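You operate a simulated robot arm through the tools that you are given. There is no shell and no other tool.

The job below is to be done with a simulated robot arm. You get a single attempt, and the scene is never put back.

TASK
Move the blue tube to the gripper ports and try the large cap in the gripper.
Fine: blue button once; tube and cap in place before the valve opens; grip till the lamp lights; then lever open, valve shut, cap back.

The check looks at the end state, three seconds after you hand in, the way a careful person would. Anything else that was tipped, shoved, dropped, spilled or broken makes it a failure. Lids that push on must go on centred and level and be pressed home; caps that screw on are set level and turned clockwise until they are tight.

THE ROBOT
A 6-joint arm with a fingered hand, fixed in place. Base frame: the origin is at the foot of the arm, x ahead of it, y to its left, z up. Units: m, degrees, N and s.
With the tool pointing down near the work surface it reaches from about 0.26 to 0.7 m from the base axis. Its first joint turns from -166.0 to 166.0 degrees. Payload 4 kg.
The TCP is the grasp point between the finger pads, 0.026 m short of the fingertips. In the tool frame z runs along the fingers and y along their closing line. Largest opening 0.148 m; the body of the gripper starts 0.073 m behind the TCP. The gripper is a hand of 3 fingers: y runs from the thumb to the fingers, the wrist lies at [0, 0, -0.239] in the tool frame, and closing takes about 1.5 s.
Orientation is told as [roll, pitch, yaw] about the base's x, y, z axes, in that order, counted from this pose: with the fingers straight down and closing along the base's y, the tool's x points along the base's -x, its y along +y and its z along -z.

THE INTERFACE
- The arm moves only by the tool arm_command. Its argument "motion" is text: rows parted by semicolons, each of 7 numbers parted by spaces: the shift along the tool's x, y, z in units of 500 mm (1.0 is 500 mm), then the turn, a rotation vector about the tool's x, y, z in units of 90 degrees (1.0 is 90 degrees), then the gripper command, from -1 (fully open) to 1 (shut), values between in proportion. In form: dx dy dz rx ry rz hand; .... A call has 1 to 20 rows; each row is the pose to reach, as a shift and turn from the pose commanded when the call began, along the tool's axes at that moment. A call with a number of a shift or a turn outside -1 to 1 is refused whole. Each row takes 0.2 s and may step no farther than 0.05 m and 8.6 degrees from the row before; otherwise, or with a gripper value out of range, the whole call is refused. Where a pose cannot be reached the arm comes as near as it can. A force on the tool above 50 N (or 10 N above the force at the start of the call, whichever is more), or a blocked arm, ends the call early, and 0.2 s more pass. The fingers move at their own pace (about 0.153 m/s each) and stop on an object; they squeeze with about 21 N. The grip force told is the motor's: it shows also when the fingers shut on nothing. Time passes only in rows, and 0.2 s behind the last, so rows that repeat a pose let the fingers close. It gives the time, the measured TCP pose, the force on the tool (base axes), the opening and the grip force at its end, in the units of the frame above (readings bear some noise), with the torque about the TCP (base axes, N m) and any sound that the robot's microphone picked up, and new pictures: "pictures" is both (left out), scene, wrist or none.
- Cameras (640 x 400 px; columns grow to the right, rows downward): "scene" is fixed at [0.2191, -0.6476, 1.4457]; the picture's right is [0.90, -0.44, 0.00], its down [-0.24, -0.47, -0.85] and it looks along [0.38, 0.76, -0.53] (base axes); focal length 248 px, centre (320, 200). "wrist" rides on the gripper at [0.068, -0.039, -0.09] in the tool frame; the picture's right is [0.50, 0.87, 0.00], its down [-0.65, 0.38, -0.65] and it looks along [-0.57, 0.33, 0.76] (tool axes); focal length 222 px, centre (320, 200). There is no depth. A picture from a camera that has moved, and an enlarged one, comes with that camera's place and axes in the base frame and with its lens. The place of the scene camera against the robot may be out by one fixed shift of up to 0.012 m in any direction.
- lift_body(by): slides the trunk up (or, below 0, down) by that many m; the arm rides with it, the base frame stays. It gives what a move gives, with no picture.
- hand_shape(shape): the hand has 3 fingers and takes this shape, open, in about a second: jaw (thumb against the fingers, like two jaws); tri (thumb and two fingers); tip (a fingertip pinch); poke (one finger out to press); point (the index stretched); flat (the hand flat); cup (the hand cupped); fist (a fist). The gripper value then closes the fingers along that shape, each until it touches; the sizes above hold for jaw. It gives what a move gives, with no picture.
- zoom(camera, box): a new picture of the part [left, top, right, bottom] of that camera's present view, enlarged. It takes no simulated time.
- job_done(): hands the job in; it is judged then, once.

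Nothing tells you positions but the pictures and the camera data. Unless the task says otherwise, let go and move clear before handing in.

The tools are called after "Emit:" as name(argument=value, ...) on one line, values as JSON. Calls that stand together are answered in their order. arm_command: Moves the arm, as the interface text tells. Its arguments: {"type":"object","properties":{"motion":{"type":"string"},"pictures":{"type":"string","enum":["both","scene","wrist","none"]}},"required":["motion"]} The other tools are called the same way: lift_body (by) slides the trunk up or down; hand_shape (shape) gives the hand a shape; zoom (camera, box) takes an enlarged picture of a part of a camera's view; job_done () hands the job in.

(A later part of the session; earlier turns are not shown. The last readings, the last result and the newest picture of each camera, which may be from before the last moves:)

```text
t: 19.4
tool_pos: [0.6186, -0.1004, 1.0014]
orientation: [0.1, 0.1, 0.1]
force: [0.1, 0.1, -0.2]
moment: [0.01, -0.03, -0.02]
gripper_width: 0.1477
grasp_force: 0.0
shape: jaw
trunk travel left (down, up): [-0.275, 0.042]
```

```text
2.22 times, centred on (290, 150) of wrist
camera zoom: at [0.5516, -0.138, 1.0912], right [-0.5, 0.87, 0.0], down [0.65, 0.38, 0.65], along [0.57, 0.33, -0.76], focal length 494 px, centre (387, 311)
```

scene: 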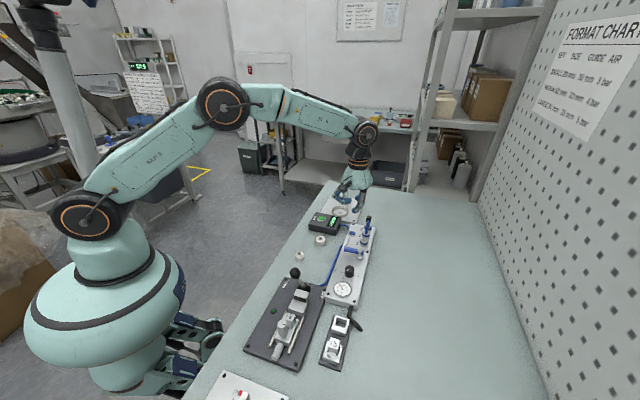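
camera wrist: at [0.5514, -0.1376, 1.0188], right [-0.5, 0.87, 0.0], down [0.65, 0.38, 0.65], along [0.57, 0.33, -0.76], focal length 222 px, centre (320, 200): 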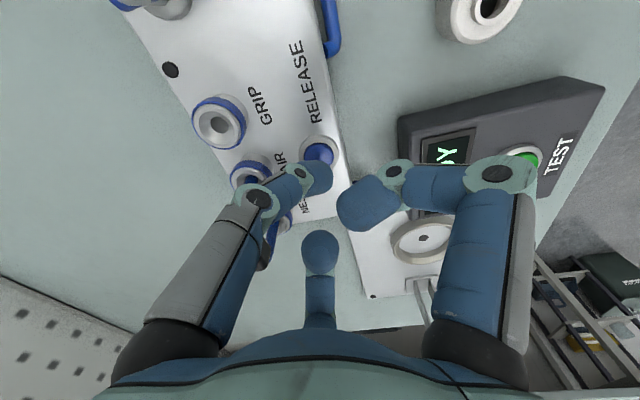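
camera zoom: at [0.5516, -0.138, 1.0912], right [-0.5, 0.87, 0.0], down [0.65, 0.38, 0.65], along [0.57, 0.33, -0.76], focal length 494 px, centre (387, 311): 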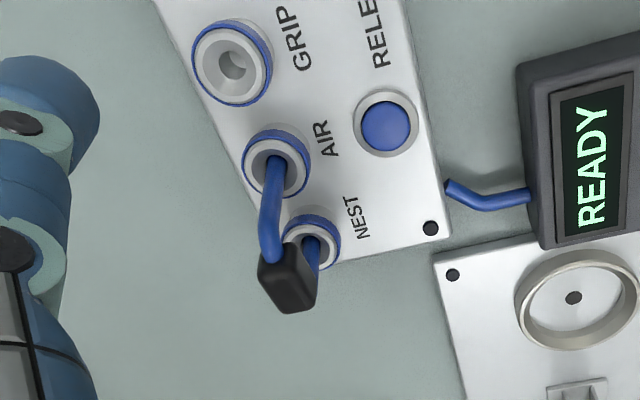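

The button is back up and the tube hasn't moved. I'm going above the tube's block and turning the hand 45°, so the thumb faces the long side of the block.

Emit:
arm_command(motion="-0.015 -0.006 0 0 0 -0.083 -1; -0.03 -0.012 0 0 0 -0.167 -1; -0.046 -0.019 0 0 0 -0.25 -1; -0.062 -0.026 0 0 0 -0.333 -1; -0.077 -0.032 0 0 0 -0.417 -1; -0.092 -0.038 0 0 0 -0.5 -1; -0.092 -0.038 0 0 0 -0.5 -1", pictures="both")

Emit:
zoom(camera="wrist", box=[220, 80, 420, 240])

Emit:
zoom(camera="scene", box=[330, 180, 410, 250])

```text
t: 21.0
tool_pos: [0.6632, -0.1185, 1.0022]
orientation: [-0.1, 0.1, 45.1]
force: [-0.8, 0.1, 0.5]
moment: [-0.01, 0.02, -0.01]
gripper_width: 0.1478
grasp_force: 0.1
shape: jaw
trunk travel left (down, up): [-0.275, 0.042]
camera wrist: at [0.6447, -0.1929, 1.0919], right [-0.97, 0.26, 0.0], down [0.19, 0.73, 0.65], along [0.17, 0.63, -0.76], focal length 222 px, centre (320, 200)
```

scene: 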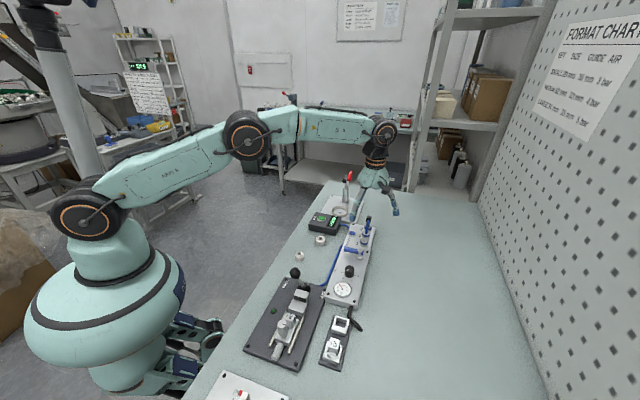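
wrist: 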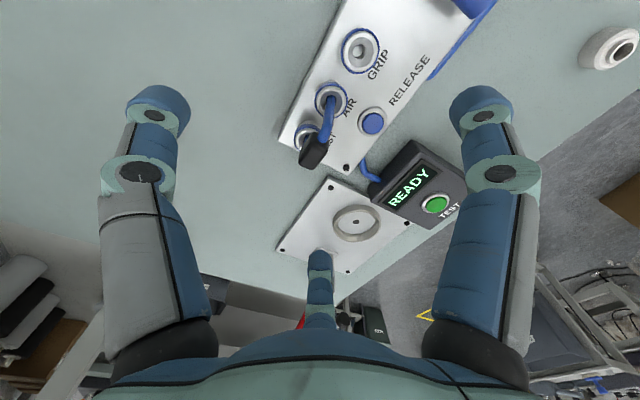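

```text
2.50 times, centred on (320, 160) of wrist
camera zoom: at [0.6447, -0.1929, 1.0919], right [-0.97, 0.26, 0.0], down [0.19, 0.73, 0.65], along [0.17, 0.63, -0.76], focal length 555 px, centre (320, 300)
```

zoom: 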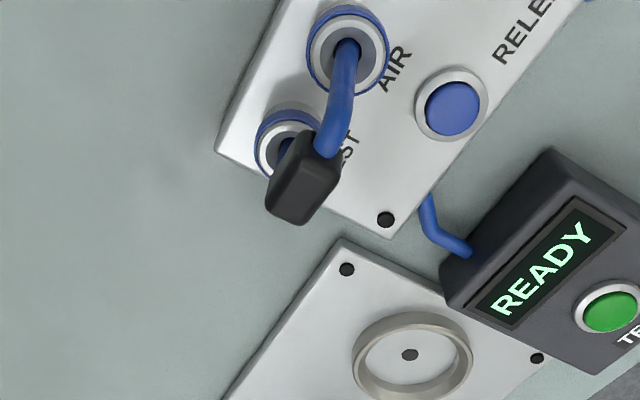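

```text
5.71 times, centred on (370, 215) of scene
camera zoom: at [0.2191, -0.6476, 1.4457], right [0.9, -0.44, 0.0], down [-0.24, -0.47, -0.85], along [0.38, 0.76, -0.53], focal length 1418 px, centre (34, 114)
```

zoom: 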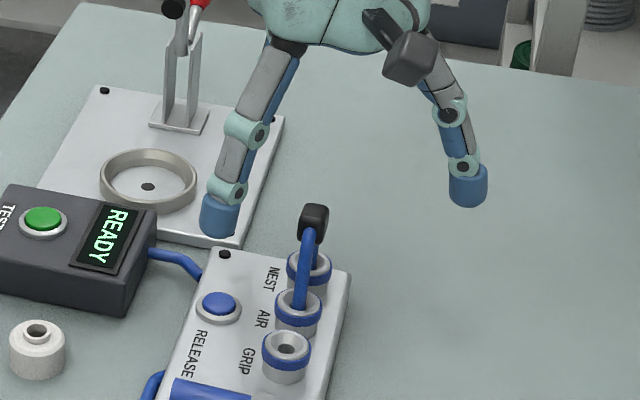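

I need to pin down the block's exact position and size, so I'm zooming in tighter.

Emit:
zoom(camera="wrist", box=[285, 85, 355, 185])

Emit:
zoom(camera="scene", box=[350, 205, 390, 245])

```text
4.00 times, centred on (320, 135) of wrist
camera zoom: at [0.6447, -0.1929, 1.0919], right [-0.97, 0.26, 0.0], down [0.19, 0.73, 0.65], along [0.17, 0.63, -0.76], focal length 888 px, centre (320, 460)
```

zoom: 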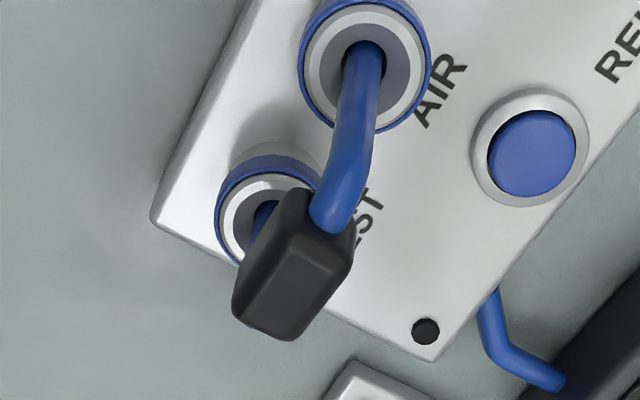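

```text
10.00 times, centred on (370, 225) of scene
camera zoom: at [0.2191, -0.6476, 1.4457], right [0.9, -0.44, 0.0], down [-0.24, -0.47, -0.85], along [0.38, 0.76, -0.53], focal length 2482 px, centre (-180, -50)
```

zoom: 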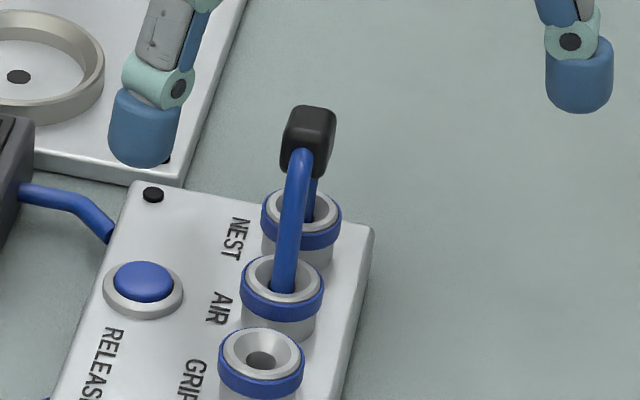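

The block's centre is near (0.667, -0.118, 0.942), and it's about 16 mm wide across its long faces. I'm lowering the open hand around it.

Emit:
arm_command(motion="0 0 0.04 0 0 0 -1; 0 0 0.08 0 0 0 -1; 0 0 0.112 0 0 0 -1; 0 0 0.112 0 0 0 0; 0 0 0.112 0 0 0 0.4; 0 0 0.112 0 0 0 0.4; 0 0 0.112 0 0 0 0.4; 0 0 0.112 0 0 0 0.4", pictures="both")

Emit:
zoom(camera="wrist", box=[220, 100, 420, 260])

Emit:
zoom(camera="scene", box=[330, 190, 400, 250])

```text
t: 22.8
tool_pos: [0.6641, -0.118, 0.9466]
orientation: [0.0, 0.0, 45.0]
force: [-0.1, 0.4, 0.8]
moment: [0.02, -0.01, 0.0]
gripper_width: 0.0449
grasp_force: 0.0
shape: jaw
trunk travel left (down, up): [-0.275, 0.042]
camera wrist: at [0.6446, -0.1931, 1.0359], right [-0.97, 0.26, 0.0], down [0.2, 0.73, 0.65], along [0.17, 0.63, -0.76], focal length 222 px, centre (320, 200)
```

scene: 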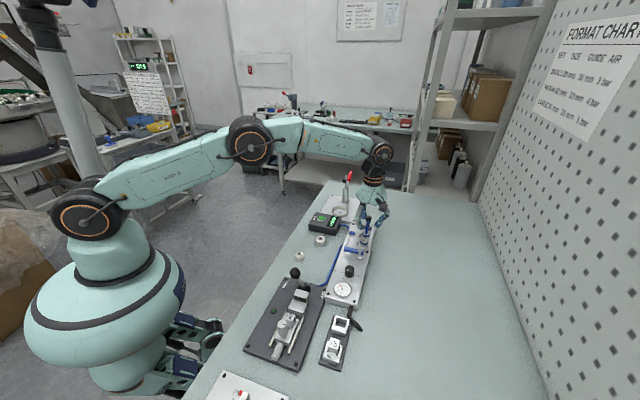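
wrist: 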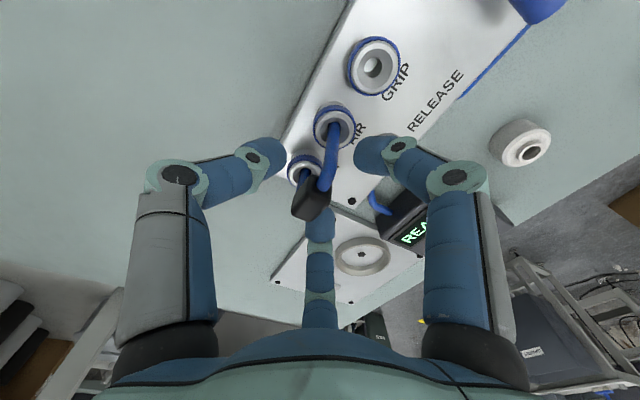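

```text
2.50 times, centred on (320, 180) of wrist
camera zoom: at [0.6446, -0.1931, 1.0359], right [-0.97, 0.26, 0.0], down [0.2, 0.73, 0.65], along [0.17, 0.63, -0.76], focal length 555 px, centre (320, 250)
```

zoom: 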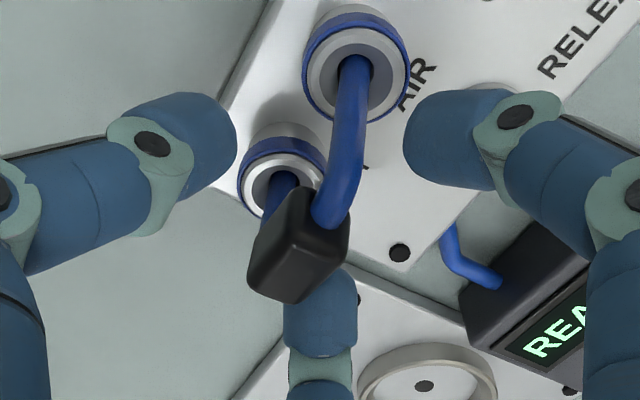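

```text
6.67 times, centred on (365, 220) of scene
camera zoom: at [0.2191, -0.6476, 1.4457], right [0.9, -0.44, 0.0], down [-0.24, -0.47, -0.85], along [0.38, 0.76, -0.53], focal length 1655 px, centre (20, 67)
```

zoom: 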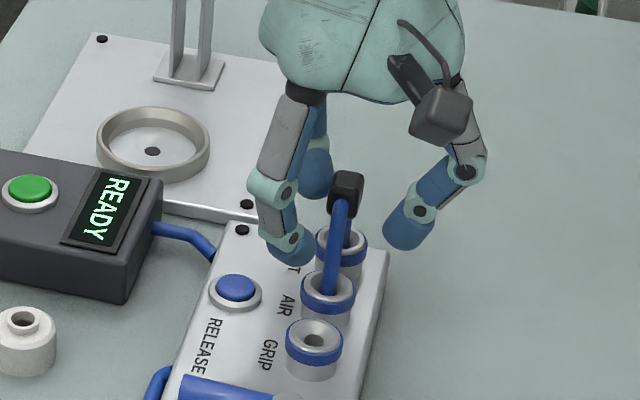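

The block sits about 4 mm off the hand's axis. I'll shift onto it and close the fingers.

Emit:
arm_command(motion="-0.005 -0.005 0 0 0 0 0.4; -0.005 -0.005 0 0 0 0 0.6; -0.005 -0.005 0 0 0 0 0.8; -0.005 -0.005 0 0 0 0 1; -0.005 -0.005 0 0 0 0 1; -0.005 -0.005 0 0 0 0 1; -0.005 -0.005 0 0 0 0 1", pictures="both")

Emit:
zoom(camera="wrist", box=[220, 100, 420, 260])

Emit:
zoom(camera="scene", box=[330, 190, 400, 250])

```text
t: 24.4
tool_pos: [0.6677, -0.1192, 0.946]
orientation: [0.0, 0.0, 45.0]
force: [0.2, -0.6, -1.7]
moment: [-0.01, 0.01, 0.0]
gripper_width: 0.0094
grasp_force: 20.9
shape: jaw
trunk travel left (down, up): [-0.275, 0.042]
camera wrist: at [0.6481, -0.1931, 1.036], right [-0.97, 0.26, 0.0], down [0.2, 0.73, 0.65], along [0.17, 0.63, -0.76], focal length 222 px, centre (320, 200)
```

scene: 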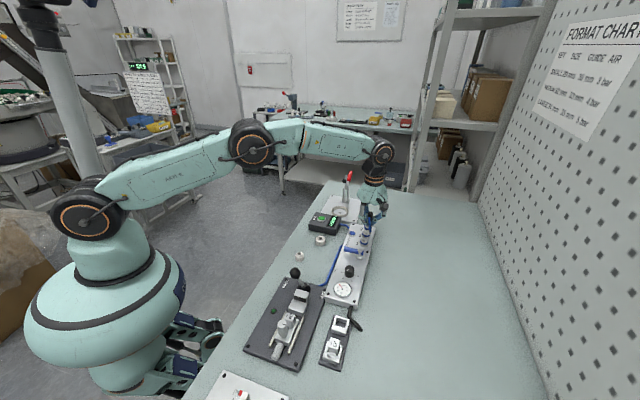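
wrist: 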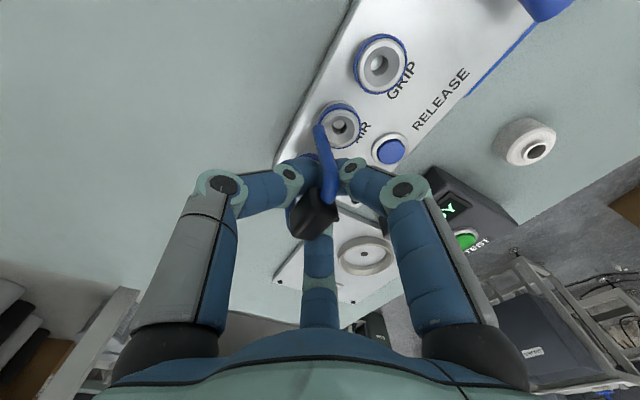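

```text
2.50 times, centred on (320, 180) of wrist
camera zoom: at [0.6481, -0.1931, 1.036], right [-0.97, 0.26, 0.0], down [0.2, 0.73, 0.65], along [0.17, 0.63, -0.76], focal length 555 px, centre (320, 250)
```

zoom: 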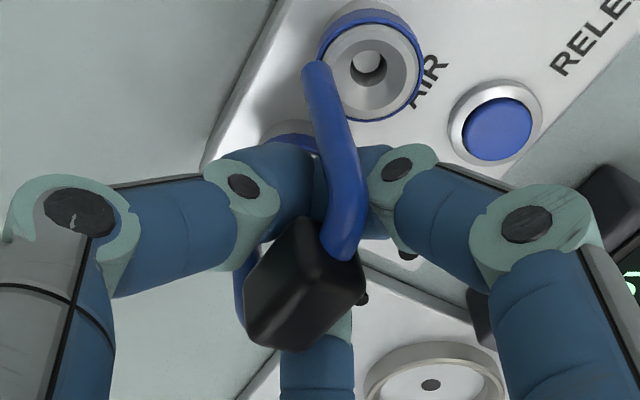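

```text
6.67 times, centred on (365, 220) of scene
camera zoom: at [0.2191, -0.6476, 1.4457], right [0.9, -0.44, 0.0], down [-0.24, -0.47, -0.85], along [0.38, 0.76, -0.53], focal length 1655 px, centre (20, 67)
```

zoom: 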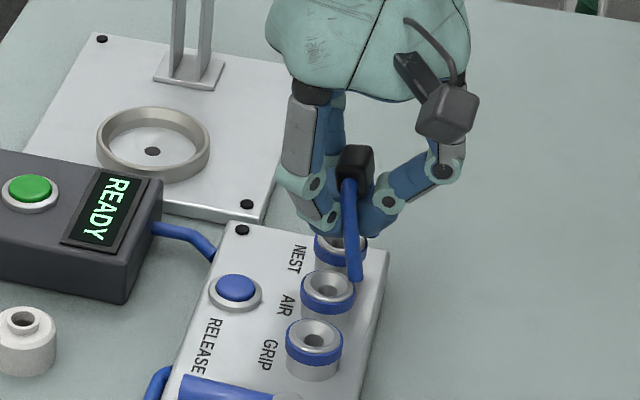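

The squeeze pushed the tube up and free of both ports, and it's now held at an angle. I need a close look at how it's sitting before I move.

Emit:
zoom(camera="scene", box=[350, 200, 390, 235])

Emit:
zoom(camera="wrist", box=[280, 110, 360, 250])

```text
11.43 times, centred on (370, 218) of scene
camera zoom: at [0.2191, -0.6476, 1.4457], right [0.9, -0.44, 0.0], down [-0.24, -0.47, -0.85], along [0.38, 0.76, -0.53], focal length 2837 px, centre (-251, 0)
```

zoom: 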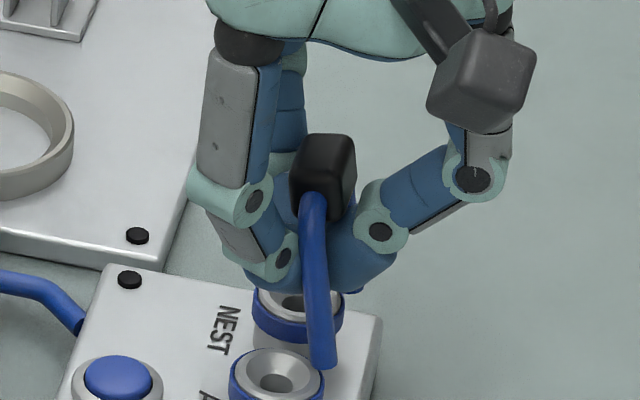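

```text
2.86 times, centred on (320, 180) of wrist
camera zoom: at [0.6481, -0.1931, 1.036], right [-0.97, 0.26, 0.0], down [0.2, 0.73, 0.65], along [0.17, 0.63, -0.76], focal length 635 px, centre (320, 257)
```

zoom: 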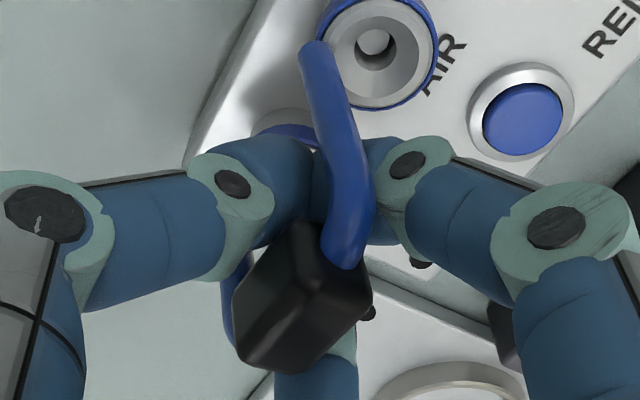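

The U-tube now straddles the closed fingertips, with its legs still roughly vertical. I'm lifting gently, straight up, to see how it hangs.

Emit:
arm_command(motion="0 0 -0.01 0 0 0 1; 0 0 -0.02 0 0 0 1; 0 0 -0.04 0 0 0 1; 0 0 -0.06 0 0 0 1; 0 0 -0.08 0 0 0 1; 0 0 -0.1 0 0 0 1; 0 0 -0.1 0 0 0 1", pictures="both")

Emit:
zoom(camera="scene", box=[345, 180, 395, 230])

Emit:
zoom(camera="wrist", box=[250, 90, 390, 260])

```text
t: 26.0
tool_pos: [0.6677, -0.1185, 0.9964]
orientation: [0.0, 0.1, 44.9]
force: [-0.7, 0.0, -0.2]
moment: [0.02, 0.01, 0.03]
gripper_width: 0.0095
grasp_force: 20.9
shape: jaw
trunk travel left (down, up): [-0.275, 0.042]
camera wrist: at [0.6482, -0.1926, 1.0864], right [-0.97, 0.26, 0.0], down [0.2, 0.73, 0.65], along [0.17, 0.63, -0.76], focal length 222 px, centre (320, 200)
```

scene: 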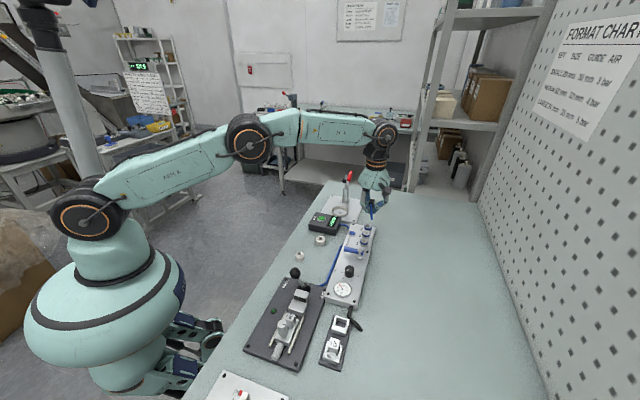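
wrist: 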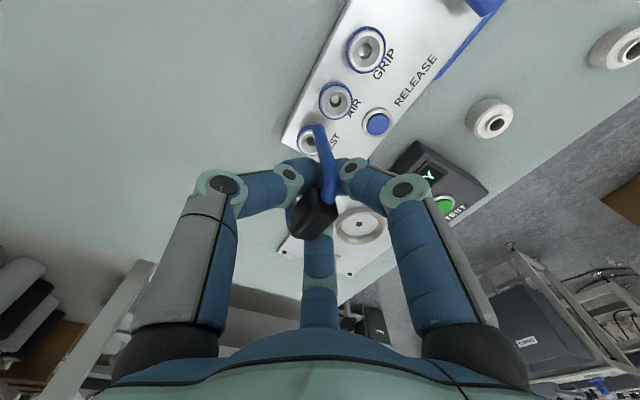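

```text
8.00 times, centred on (370, 205) of scene
camera zoom: at [0.2191, -0.6476, 1.4457], right [0.9, -0.44, 0.0], down [-0.24, -0.47, -0.85], along [0.38, 0.76, -0.53], focal length 1986 px, centre (-80, 160)
```

zoom: 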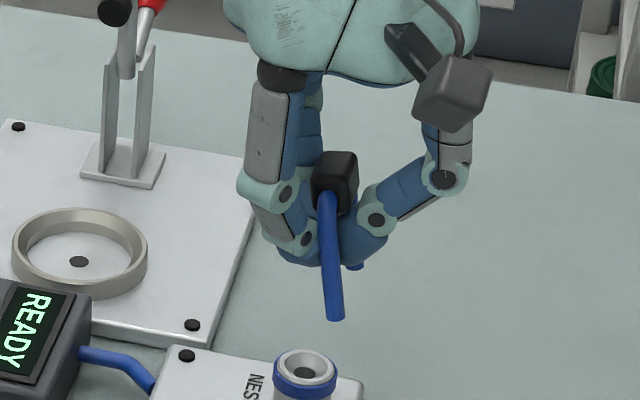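

```text
2.35 times, centred on (320, 175) of wrist
camera zoom: at [0.6482, -0.1926, 1.0864], right [-0.97, 0.26, 0.0], down [0.2, 0.73, 0.65], along [0.17, 0.63, -0.76], focal length 523 px, centre (320, 259)
```

zoom: 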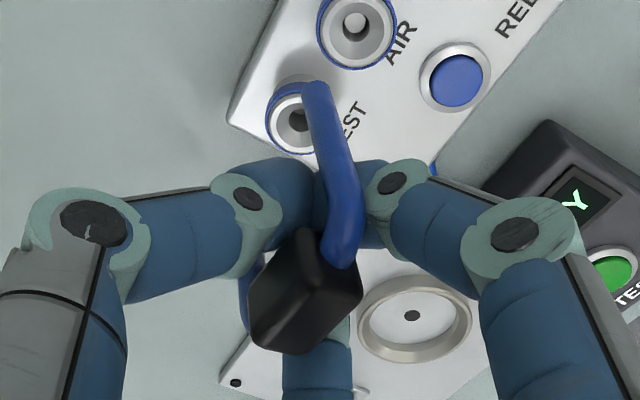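

The tube is held steady and level along the panel, but tilted about 10° with its leg ends toward the thumb. I'm tilting the hand to make the legs vertical and shifting one port spacing, so they sit over GRIP and AIR.

Emit:
arm_command(motion="0.02 0 0 -0.029 0 0 1; 0.04 0 0 -0.058 0 0 1; 0.06 0 0 -0.087 0 0 1; 0.08 0 0 -0.117 0 0 1; 0.08 0 0 -0.117 0 0 1", pictures="both")

Emit:
zoom(camera="scene", box=[335, 190, 395, 250])

Emit:
zoom(camera="wrist", box=[250, 90, 390, 260])

```text
t: 27.2
tool_pos: [0.6387, -0.1467, 0.9961]
orientation: [10.5, 0.0, 45.0]
force: [0.0, -0.9, 0.6]
moment: [-0.01, 0.0, 0.04]
gripper_width: 0.0095
grasp_force: 21.3
shape: jaw
trunk travel left (down, up): [-0.275, 0.042]
camera wrist: at [0.6303, -0.2324, 1.0776], right [-0.96, 0.25, 0.16], down [0.28, 0.64, 0.71], along [0.08, 0.73, -0.68], focal length 222 px, centre (320, 200)
```

scene: 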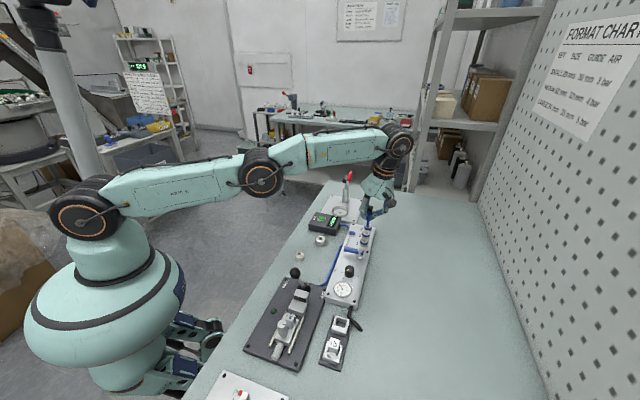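
wrist: 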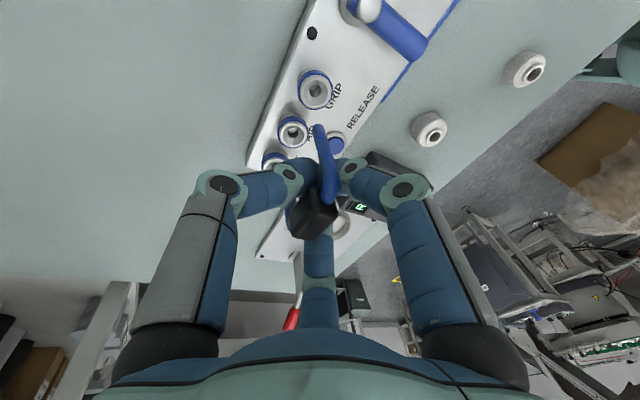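

```text
6.67 times, centred on (365, 220) of scene
camera zoom: at [0.2191, -0.6476, 1.4457], right [0.9, -0.44, 0.0], down [-0.24, -0.47, -0.85], along [0.38, 0.76, -0.53], focal length 1655 px, centre (20, 67)
```

zoom: 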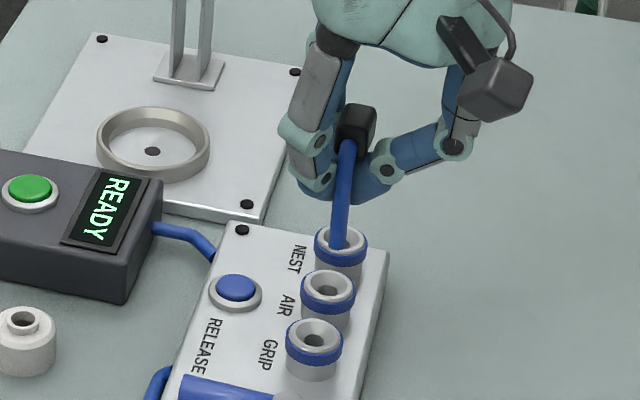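

```text
2.35 times, centred on (320, 175) of wrist
camera zoom: at [0.6303, -0.2324, 1.0776], right [-0.96, 0.25, 0.16], down [0.28, 0.64, 0.71], along [0.08, 0.73, -0.68], focal length 523 px, centre (320, 259)
```

zoom: 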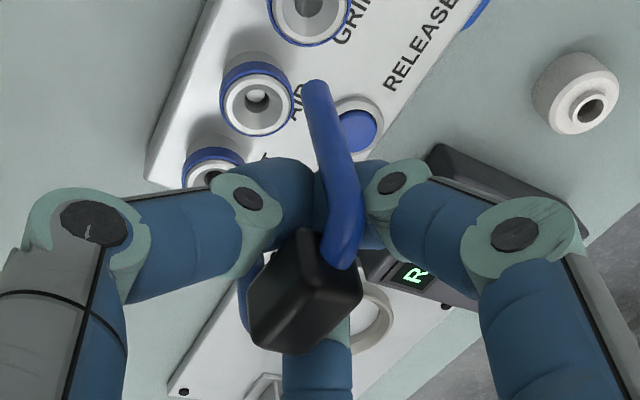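

The legs are now close to vertical, and leg 1's end is about 4 mm off the GRIP port in each direction. I'm correcting that and lowering until the ends are just above the collars.

Emit:
arm_command(motion="0.008 0.009 0.0016 0 0 0 1; 0.008 0.004 0.029 0 0 0 1; 0.008 -0.0014 0.0576 0 0 0 1; 0.008 -0.0068 0.0862 0 0 0 1; 0.008 -0.0068 0.0862 0 0 0 1", pictures="both")

Emit:
zoom(camera="scene", box=[340, 205, 390, 250])

Emit:
zoom(camera="wrist", box=[270, 80, 370, 240])

```text
t: 28.4
tool_pos: [0.64, -0.1481, 0.9542]
orientation: [10.5, 0.0, 45.0]
force: [-0.4, 0.2, 0.0]
moment: [-0.01, 0.03, -0.04]
gripper_width: 0.0095
grasp_force: 21.1
shape: jaw
out of reach, approached as far as the arm can: row 2, 3, 4, 5
trunk travel left (down, up): [-0.275, 0.042]
camera wrist: at [0.6322, -0.2339, 1.0351], right [-0.96, 0.25, 0.16], down [0.29, 0.64, 0.71], along [0.07, 0.73, -0.68], focal length 222 px, centre (320, 200)
```

scene: 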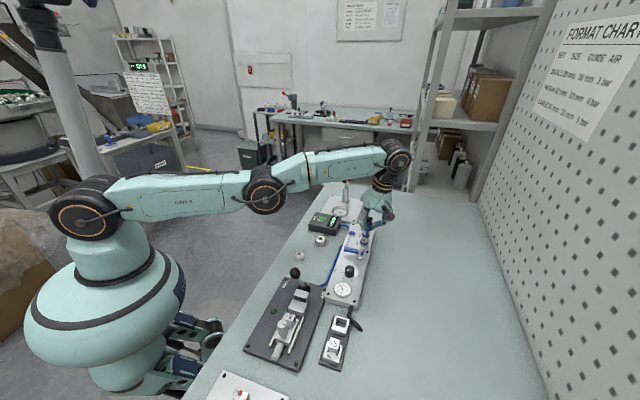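
wrist: 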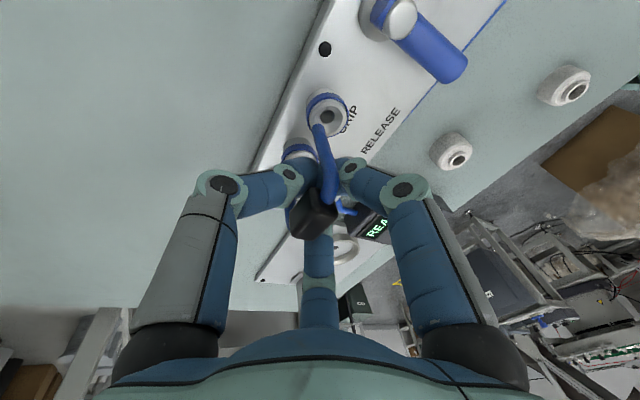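

```text
8.89 times, centred on (365, 228) of scene
camera zoom: at [0.2191, -0.6476, 1.4457], right [0.9, -0.44, 0.0], down [-0.24, -0.47, -0.85], along [0.38, 0.76, -0.53], focal length 2206 px, centre (-80, -44)
```

zoom: 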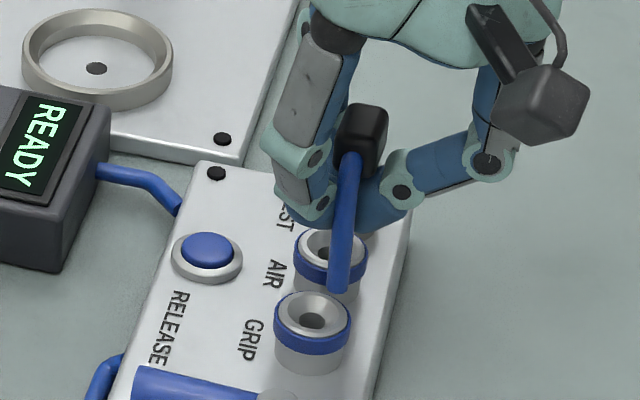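

```text
2.50 times, centred on (320, 160) of wrist
camera zoom: at [0.6322, -0.2339, 1.0351], right [-0.96, 0.25, 0.16], down [0.29, 0.64, 0.71], along [0.07, 0.73, -0.68], focal length 555 px, centre (320, 300)
```

zoom: 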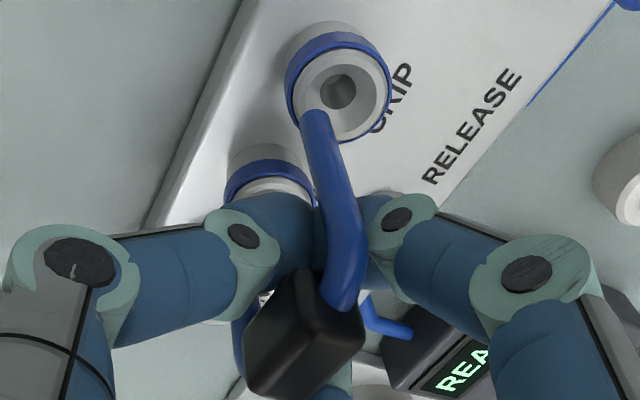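

The arm ran out of reach at this tilt, stopping about 7 mm short. I'm raising the tube and lowering the trunk by the same amount, which should give more reach.

Emit:
arm_command(motion="0 0.0073 -0.0393 0 0 0 1; 0 0.0146 -0.0787 0 0 0 1; 0 0.0219 -0.118 0 0 0 1; 0 0.0219 -0.118 0 0 0 1", pictures="none")

Emit:
lift_body(by=-0.03)

```text
t: 29.4
tool_pos: [0.636, -0.1466, 1.0144]
orientation: [10.5, 0.1, 45.1]
force: [-0.9, -0.5, -0.5]
moment: [0.01, -0.03, -0.03]
gripper_width: 0.0095
grasp_force: 21.0
shape: jaw
out of reach, approached as far as the arm can: row 2, 3, 4
trunk travel left (down, up): [-0.275, 0.042]
```

```text
t: 30.1
tool_pos: [0.6263, -0.147, 0.9695]
orientation: [11.3, 0.7, 45.1]
force: [-0.4, -0.7, -0.5]
moment: [0.0, -0.02, 0.02]
gripper_width: 0.0094
grasp_force: 21.1
shape: jaw
trunk travel left (down, up): [-0.245, 0.072]
```

Emit:
arm_command(motion="0 0 0 0 0 0 1", pictures="both")

Emit:
zoom(camera="scene", box=[340, 195, 390, 245])

```text
t: 30.6
tool_pos: [0.6278, -0.1465, 0.9688]
orientation: [11.3, 0.7, 45.0]
force: [-0.5, 0.2, -0.7]
moment: [-0.04, 0.01, 0.01]
gripper_width: 0.0095
grasp_force: 20.9
shape: jaw
trunk travel left (down, up): [-0.245, 0.072]
camera wrist: at [0.6197, -0.2325, 1.0498], right [-0.95, 0.25, 0.18], down [0.3, 0.64, 0.71], along [0.06, 0.73, -0.69], focal length 222 px, centre (320, 200)
```

scene: 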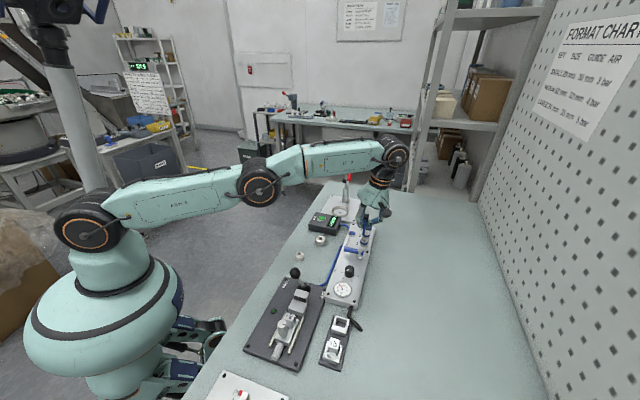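
wrist: 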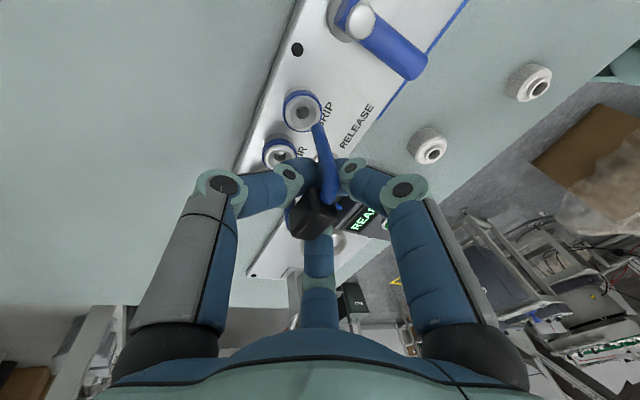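

```text
8.00 times, centred on (365, 220) of scene
camera zoom: at [0.2191, -0.6476, 1.4457], right [0.9, -0.44, 0.0], down [-0.24, -0.47, -0.85], along [0.38, 0.76, -0.53], focal length 1986 px, centre (-40, 40)
```

zoom: 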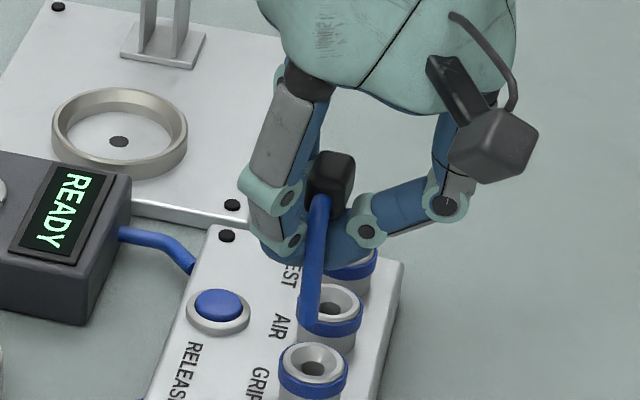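

Emit:
arm_command(motion="-0.0039 -0.0068 0.0191 0 0 0 1; -0.0078 -0.0136 0.0382 0 0 0 1; -0.0078 -0.0136 0.0382 0 0 0 1", pictures="both")

Emit:
zoom(camera="scene", box=[340, 205, 390, 250])

Emit:
zoom(camera="wrist", box=[270, 80, 370, 240])

```text
t: 31.4
tool_pos: [0.6281, -0.1462, 0.9478]
orientation: [11.3, 0.8, 45.0]
force: [-0.8, 1.0, 0.0]
moment: [0.04, -0.01, 0.01]
gripper_width: 0.0095
grasp_force: 21.0
shape: jaw
trunk travel left (down, up): [-0.245, 0.072]
camera wrist: at [0.622, -0.2315, 1.0293], right [-0.95, 0.25, 0.18], down [0.3, 0.64, 0.71], along [0.06, 0.73, -0.69], focal length 222 px, centre (320, 200)
```

scene: 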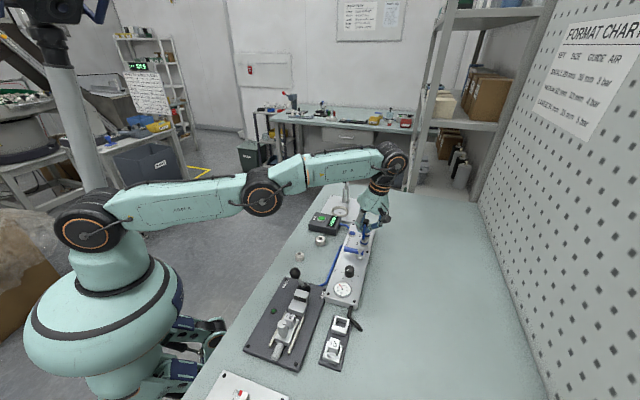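
wrist: 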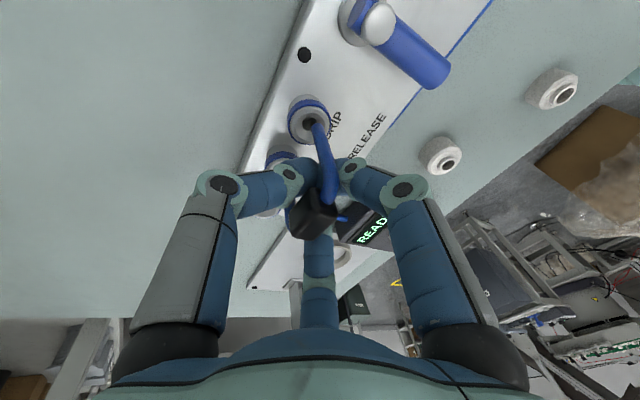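

```text
8.89 times, centred on (365, 228) of scene
camera zoom: at [0.2191, -0.6476, 1.4457], right [0.9, -0.44, 0.0], down [-0.24, -0.47, -0.85], along [0.38, 0.76, -0.53], focal length 2206 px, centre (-80, -44)
```

zoom: 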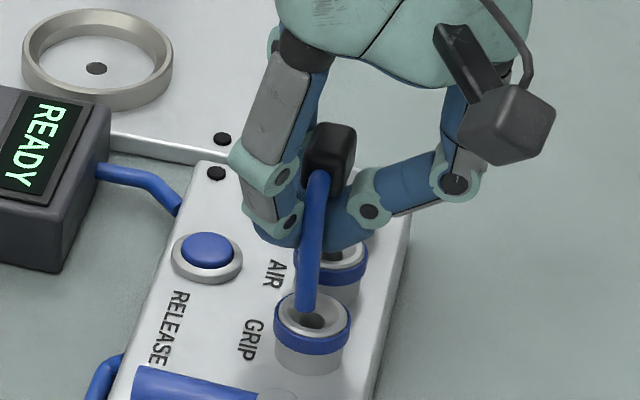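

```text
2.50 times, centred on (320, 160) of wrist
camera zoom: at [0.622, -0.2315, 1.0293], right [-0.95, 0.25, 0.18], down [0.3, 0.64, 0.71], along [0.06, 0.73, -0.69], focal length 555 px, centre (320, 300)
```

zoom: 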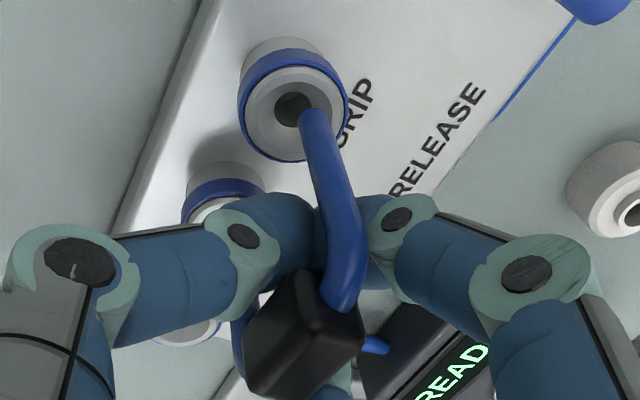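

Leg 1 is about 3 mm to the left of the GRIP hole. I'm correcting sideways, then easing the legs down into the collars.

Emit:
arm_command(motion="-0.002 -0.0065 -0.0013 0 0 0 1; -0.002 -0.0081 0.0065 0 0 0 1; -0.002 -0.0096 0.0144 0 0 0 1; -0.002 -0.0112 0.0222 0 0 0 1", pictures="both")

Emit:
zoom(camera="scene", box=[340, 205, 390, 250])

Emit:
zoom(camera="wrist", box=[270, 80, 370, 240])

```text
t: 32.4
tool_pos: [0.6317, -0.1476, 0.9359]
orientation: [11.3, 0.7, 45.0]
force: [-0.3, -0.1, 0.3]
moment: [-0.01, -0.01, 0.0]
gripper_width: 0.0096
grasp_force: 20.9
shape: jaw
out of reach, approached as far as the arm can: row 1, 2, 3, 4
trunk travel left (down, up): [-0.245, 0.072]
camera wrist: at [0.6239, -0.233, 1.0174], right [-0.95, 0.25, 0.18], down [0.3, 0.64, 0.71], along [0.06, 0.73, -0.69], focal length 222 px, centre (320, 200)
```

scene: 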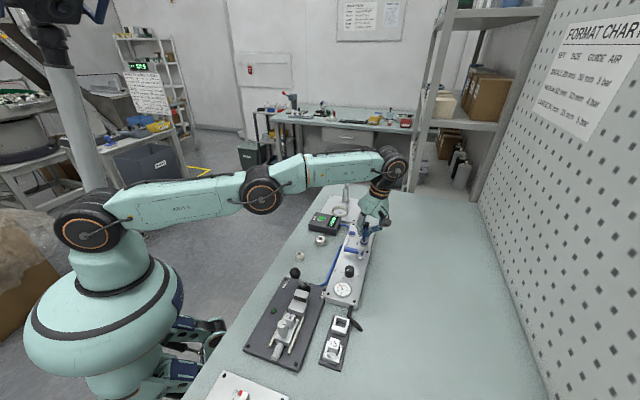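
wrist: 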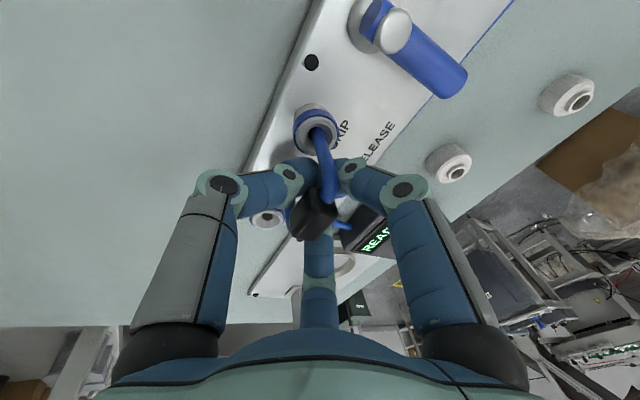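

```text
8.89 times, centred on (365, 228) of scene
camera zoom: at [0.2191, -0.6476, 1.4457], right [0.9, -0.44, 0.0], down [-0.24, -0.47, -0.85], along [0.38, 0.76, -0.53], focal length 2206 px, centre (-80, -44)
```

zoom: 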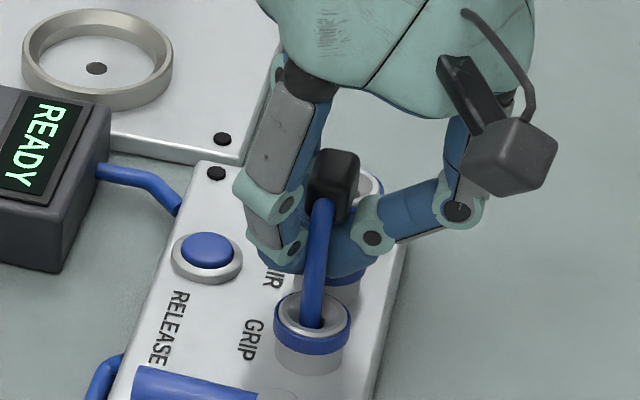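

```text
2.50 times, centred on (320, 160) of wrist
camera zoom: at [0.6239, -0.233, 1.0174], right [-0.95, 0.25, 0.18], down [0.3, 0.64, 0.71], along [0.06, 0.73, -0.69], focal length 555 px, centre (320, 300)
```

zoom: 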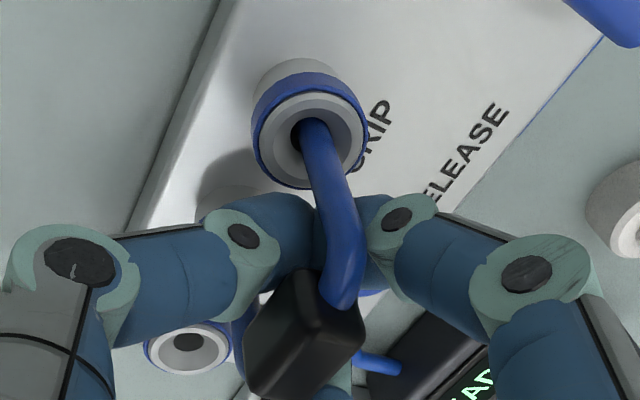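

Leg 1 is entering the GRIP hole with no contact force. I'm pushing down a few millimetres more while watching for contact.

Emit:
arm_command(motion="-0.001 -0.0012 0.0037 0 0 0 1; -0.002 -0.0024 0.0074 0 0 0 1; -0.002 -0.0024 0.0074 0 0 0 1", pictures="both")

Emit:
zoom(camera="scene", box=[340, 205, 390, 250])

Emit:
zoom(camera="wrist", box=[270, 80, 370, 240])

```text
t: 33.1
tool_pos: [0.6307, -0.147, 0.932]
orientation: [11.4, 0.8, 44.9]
force: [0.2, -0.9, -0.7]
moment: [0.03, -0.02, 0.02]
gripper_width: 0.0096
grasp_force: 20.9
shape: jaw
trunk travel left (down, up): [-0.245, 0.072]
camera wrist: at [0.6243, -0.2326, 1.0132], right [-0.95, 0.25, 0.18], down [0.3, 0.64, 0.71], along [0.06, 0.73, -0.69], focal length 222 px, centre (320, 200)
```

scene: 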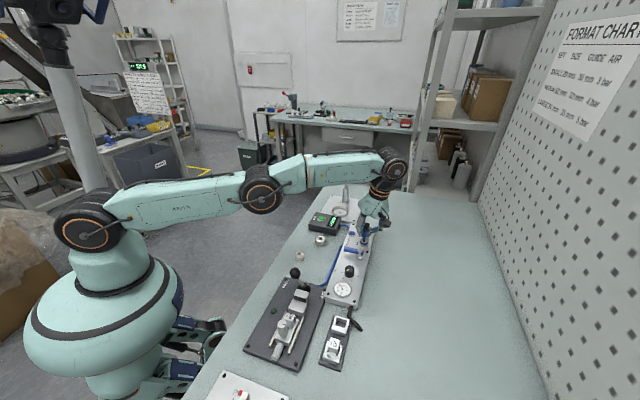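
wrist: 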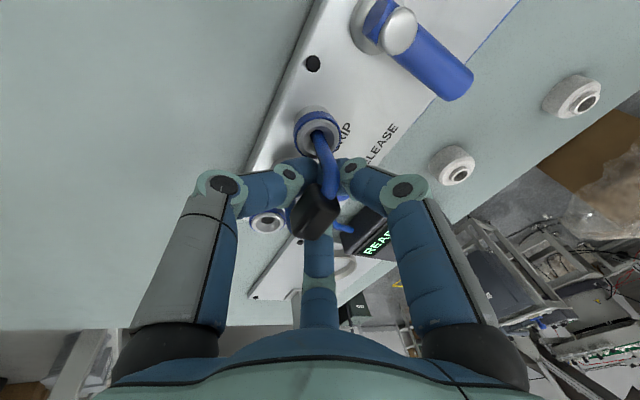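

```text
8.89 times, centred on (365, 228) of scene
camera zoom: at [0.2191, -0.6476, 1.4457], right [0.9, -0.44, 0.0], down [-0.24, -0.47, -0.85], along [0.38, 0.76, -0.53], focal length 2206 px, centre (-80, -44)
```

zoom: 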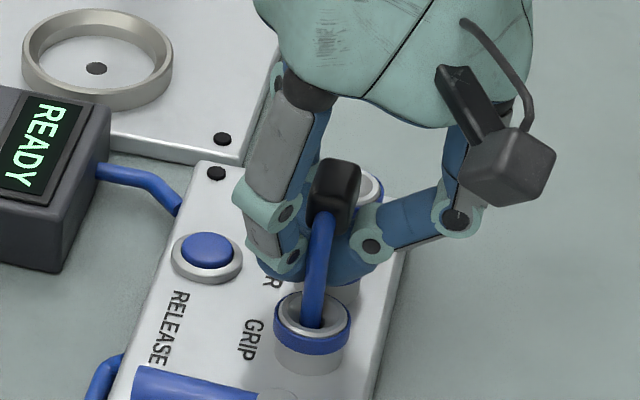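

```text
2.50 times, centred on (320, 160) of wrist
camera zoom: at [0.6243, -0.2326, 1.0132], right [-0.95, 0.25, 0.18], down [0.3, 0.64, 0.71], along [0.06, 0.73, -0.69], focal length 555 px, centre (320, 300)
```

zoom: 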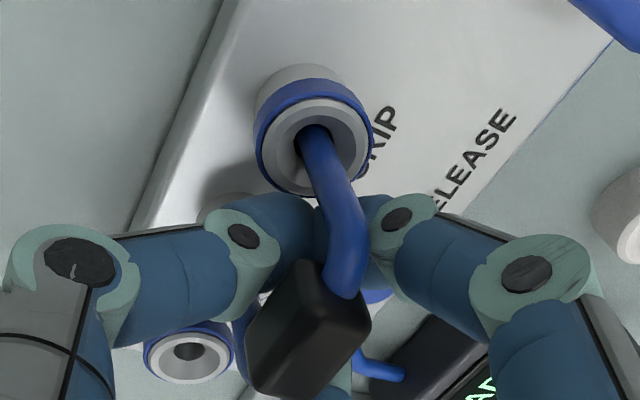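

Both legs look to be in their holes, with leg 1 clearly in GRIP. I'm opening the fingers slowly and drifting the hand sideways a little so they don't press on the legs.

Emit:
arm_command(motion="0 0.002 0.0004 0 0 0 0.816; 0 0.0039 0.0008 0 0 0 0.762; 0 0.0059 0.0012 0 0 0 0.708; 0 0.0078 0.0016 0 0 0 0.654; 0 0.0118 0.0024 0 0 0 0.546; 0 0.0157 0.0031 0 0 0 0.438; 0 0.0157 0.0031 0 0 0 0.438", pictures="both")

Emit:
zoom(camera="scene", box=[340, 205, 390, 250])

Emit:
zoom(camera="wrist", box=[250, 80, 390, 260])

```text
t: 34.8
tool_pos: [0.6257, -0.1414, 0.9315]
orientation: [11.2, 0.8, 45.0]
force: [0.5, -1.0, 0.3]
moment: [0.0, -0.01, -0.01]
gripper_width: 0.0413
grasp_force: 0.1
shape: jaw
trunk travel left (down, up): [-0.245, 0.072]
camera wrist: at [0.6188, -0.2271, 1.0134], right [-0.95, 0.25, 0.18], down [0.3, 0.64, 0.71], along [0.06, 0.73, -0.69], focal length 222 px, centre (320, 200)
```

scene: 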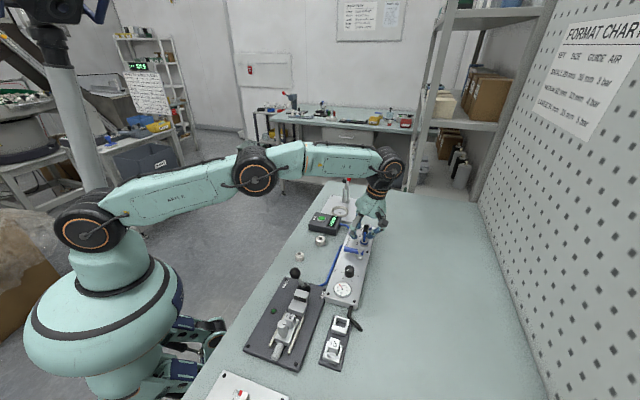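
wrist: 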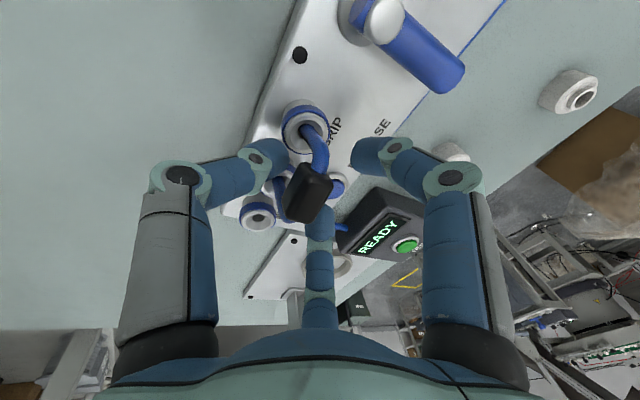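

```text
8.89 times, centred on (365, 228) of scene
camera zoom: at [0.2191, -0.6476, 1.4457], right [0.9, -0.44, 0.0], down [-0.24, -0.47, -0.85], along [0.38, 0.76, -0.53], focal length 2206 px, centre (-80, -44)
```

zoom: 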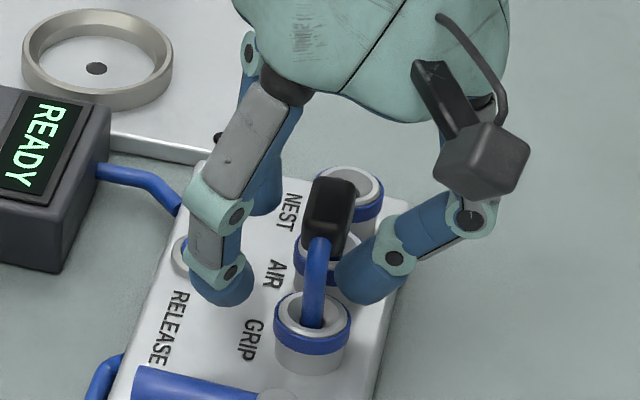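

```text
2.22 times, centred on (320, 170) of wrist
camera zoom: at [0.6188, -0.2271, 1.0134], right [-0.95, 0.25, 0.18], down [0.3, 0.64, 0.71], along [0.06, 0.73, -0.69], focal length 494 px, centre (320, 267)
```

zoom: 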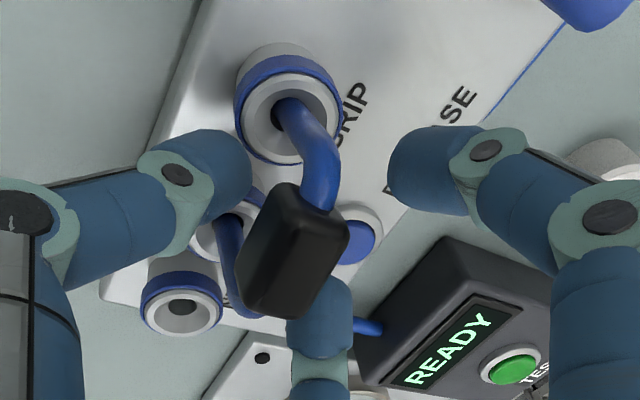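

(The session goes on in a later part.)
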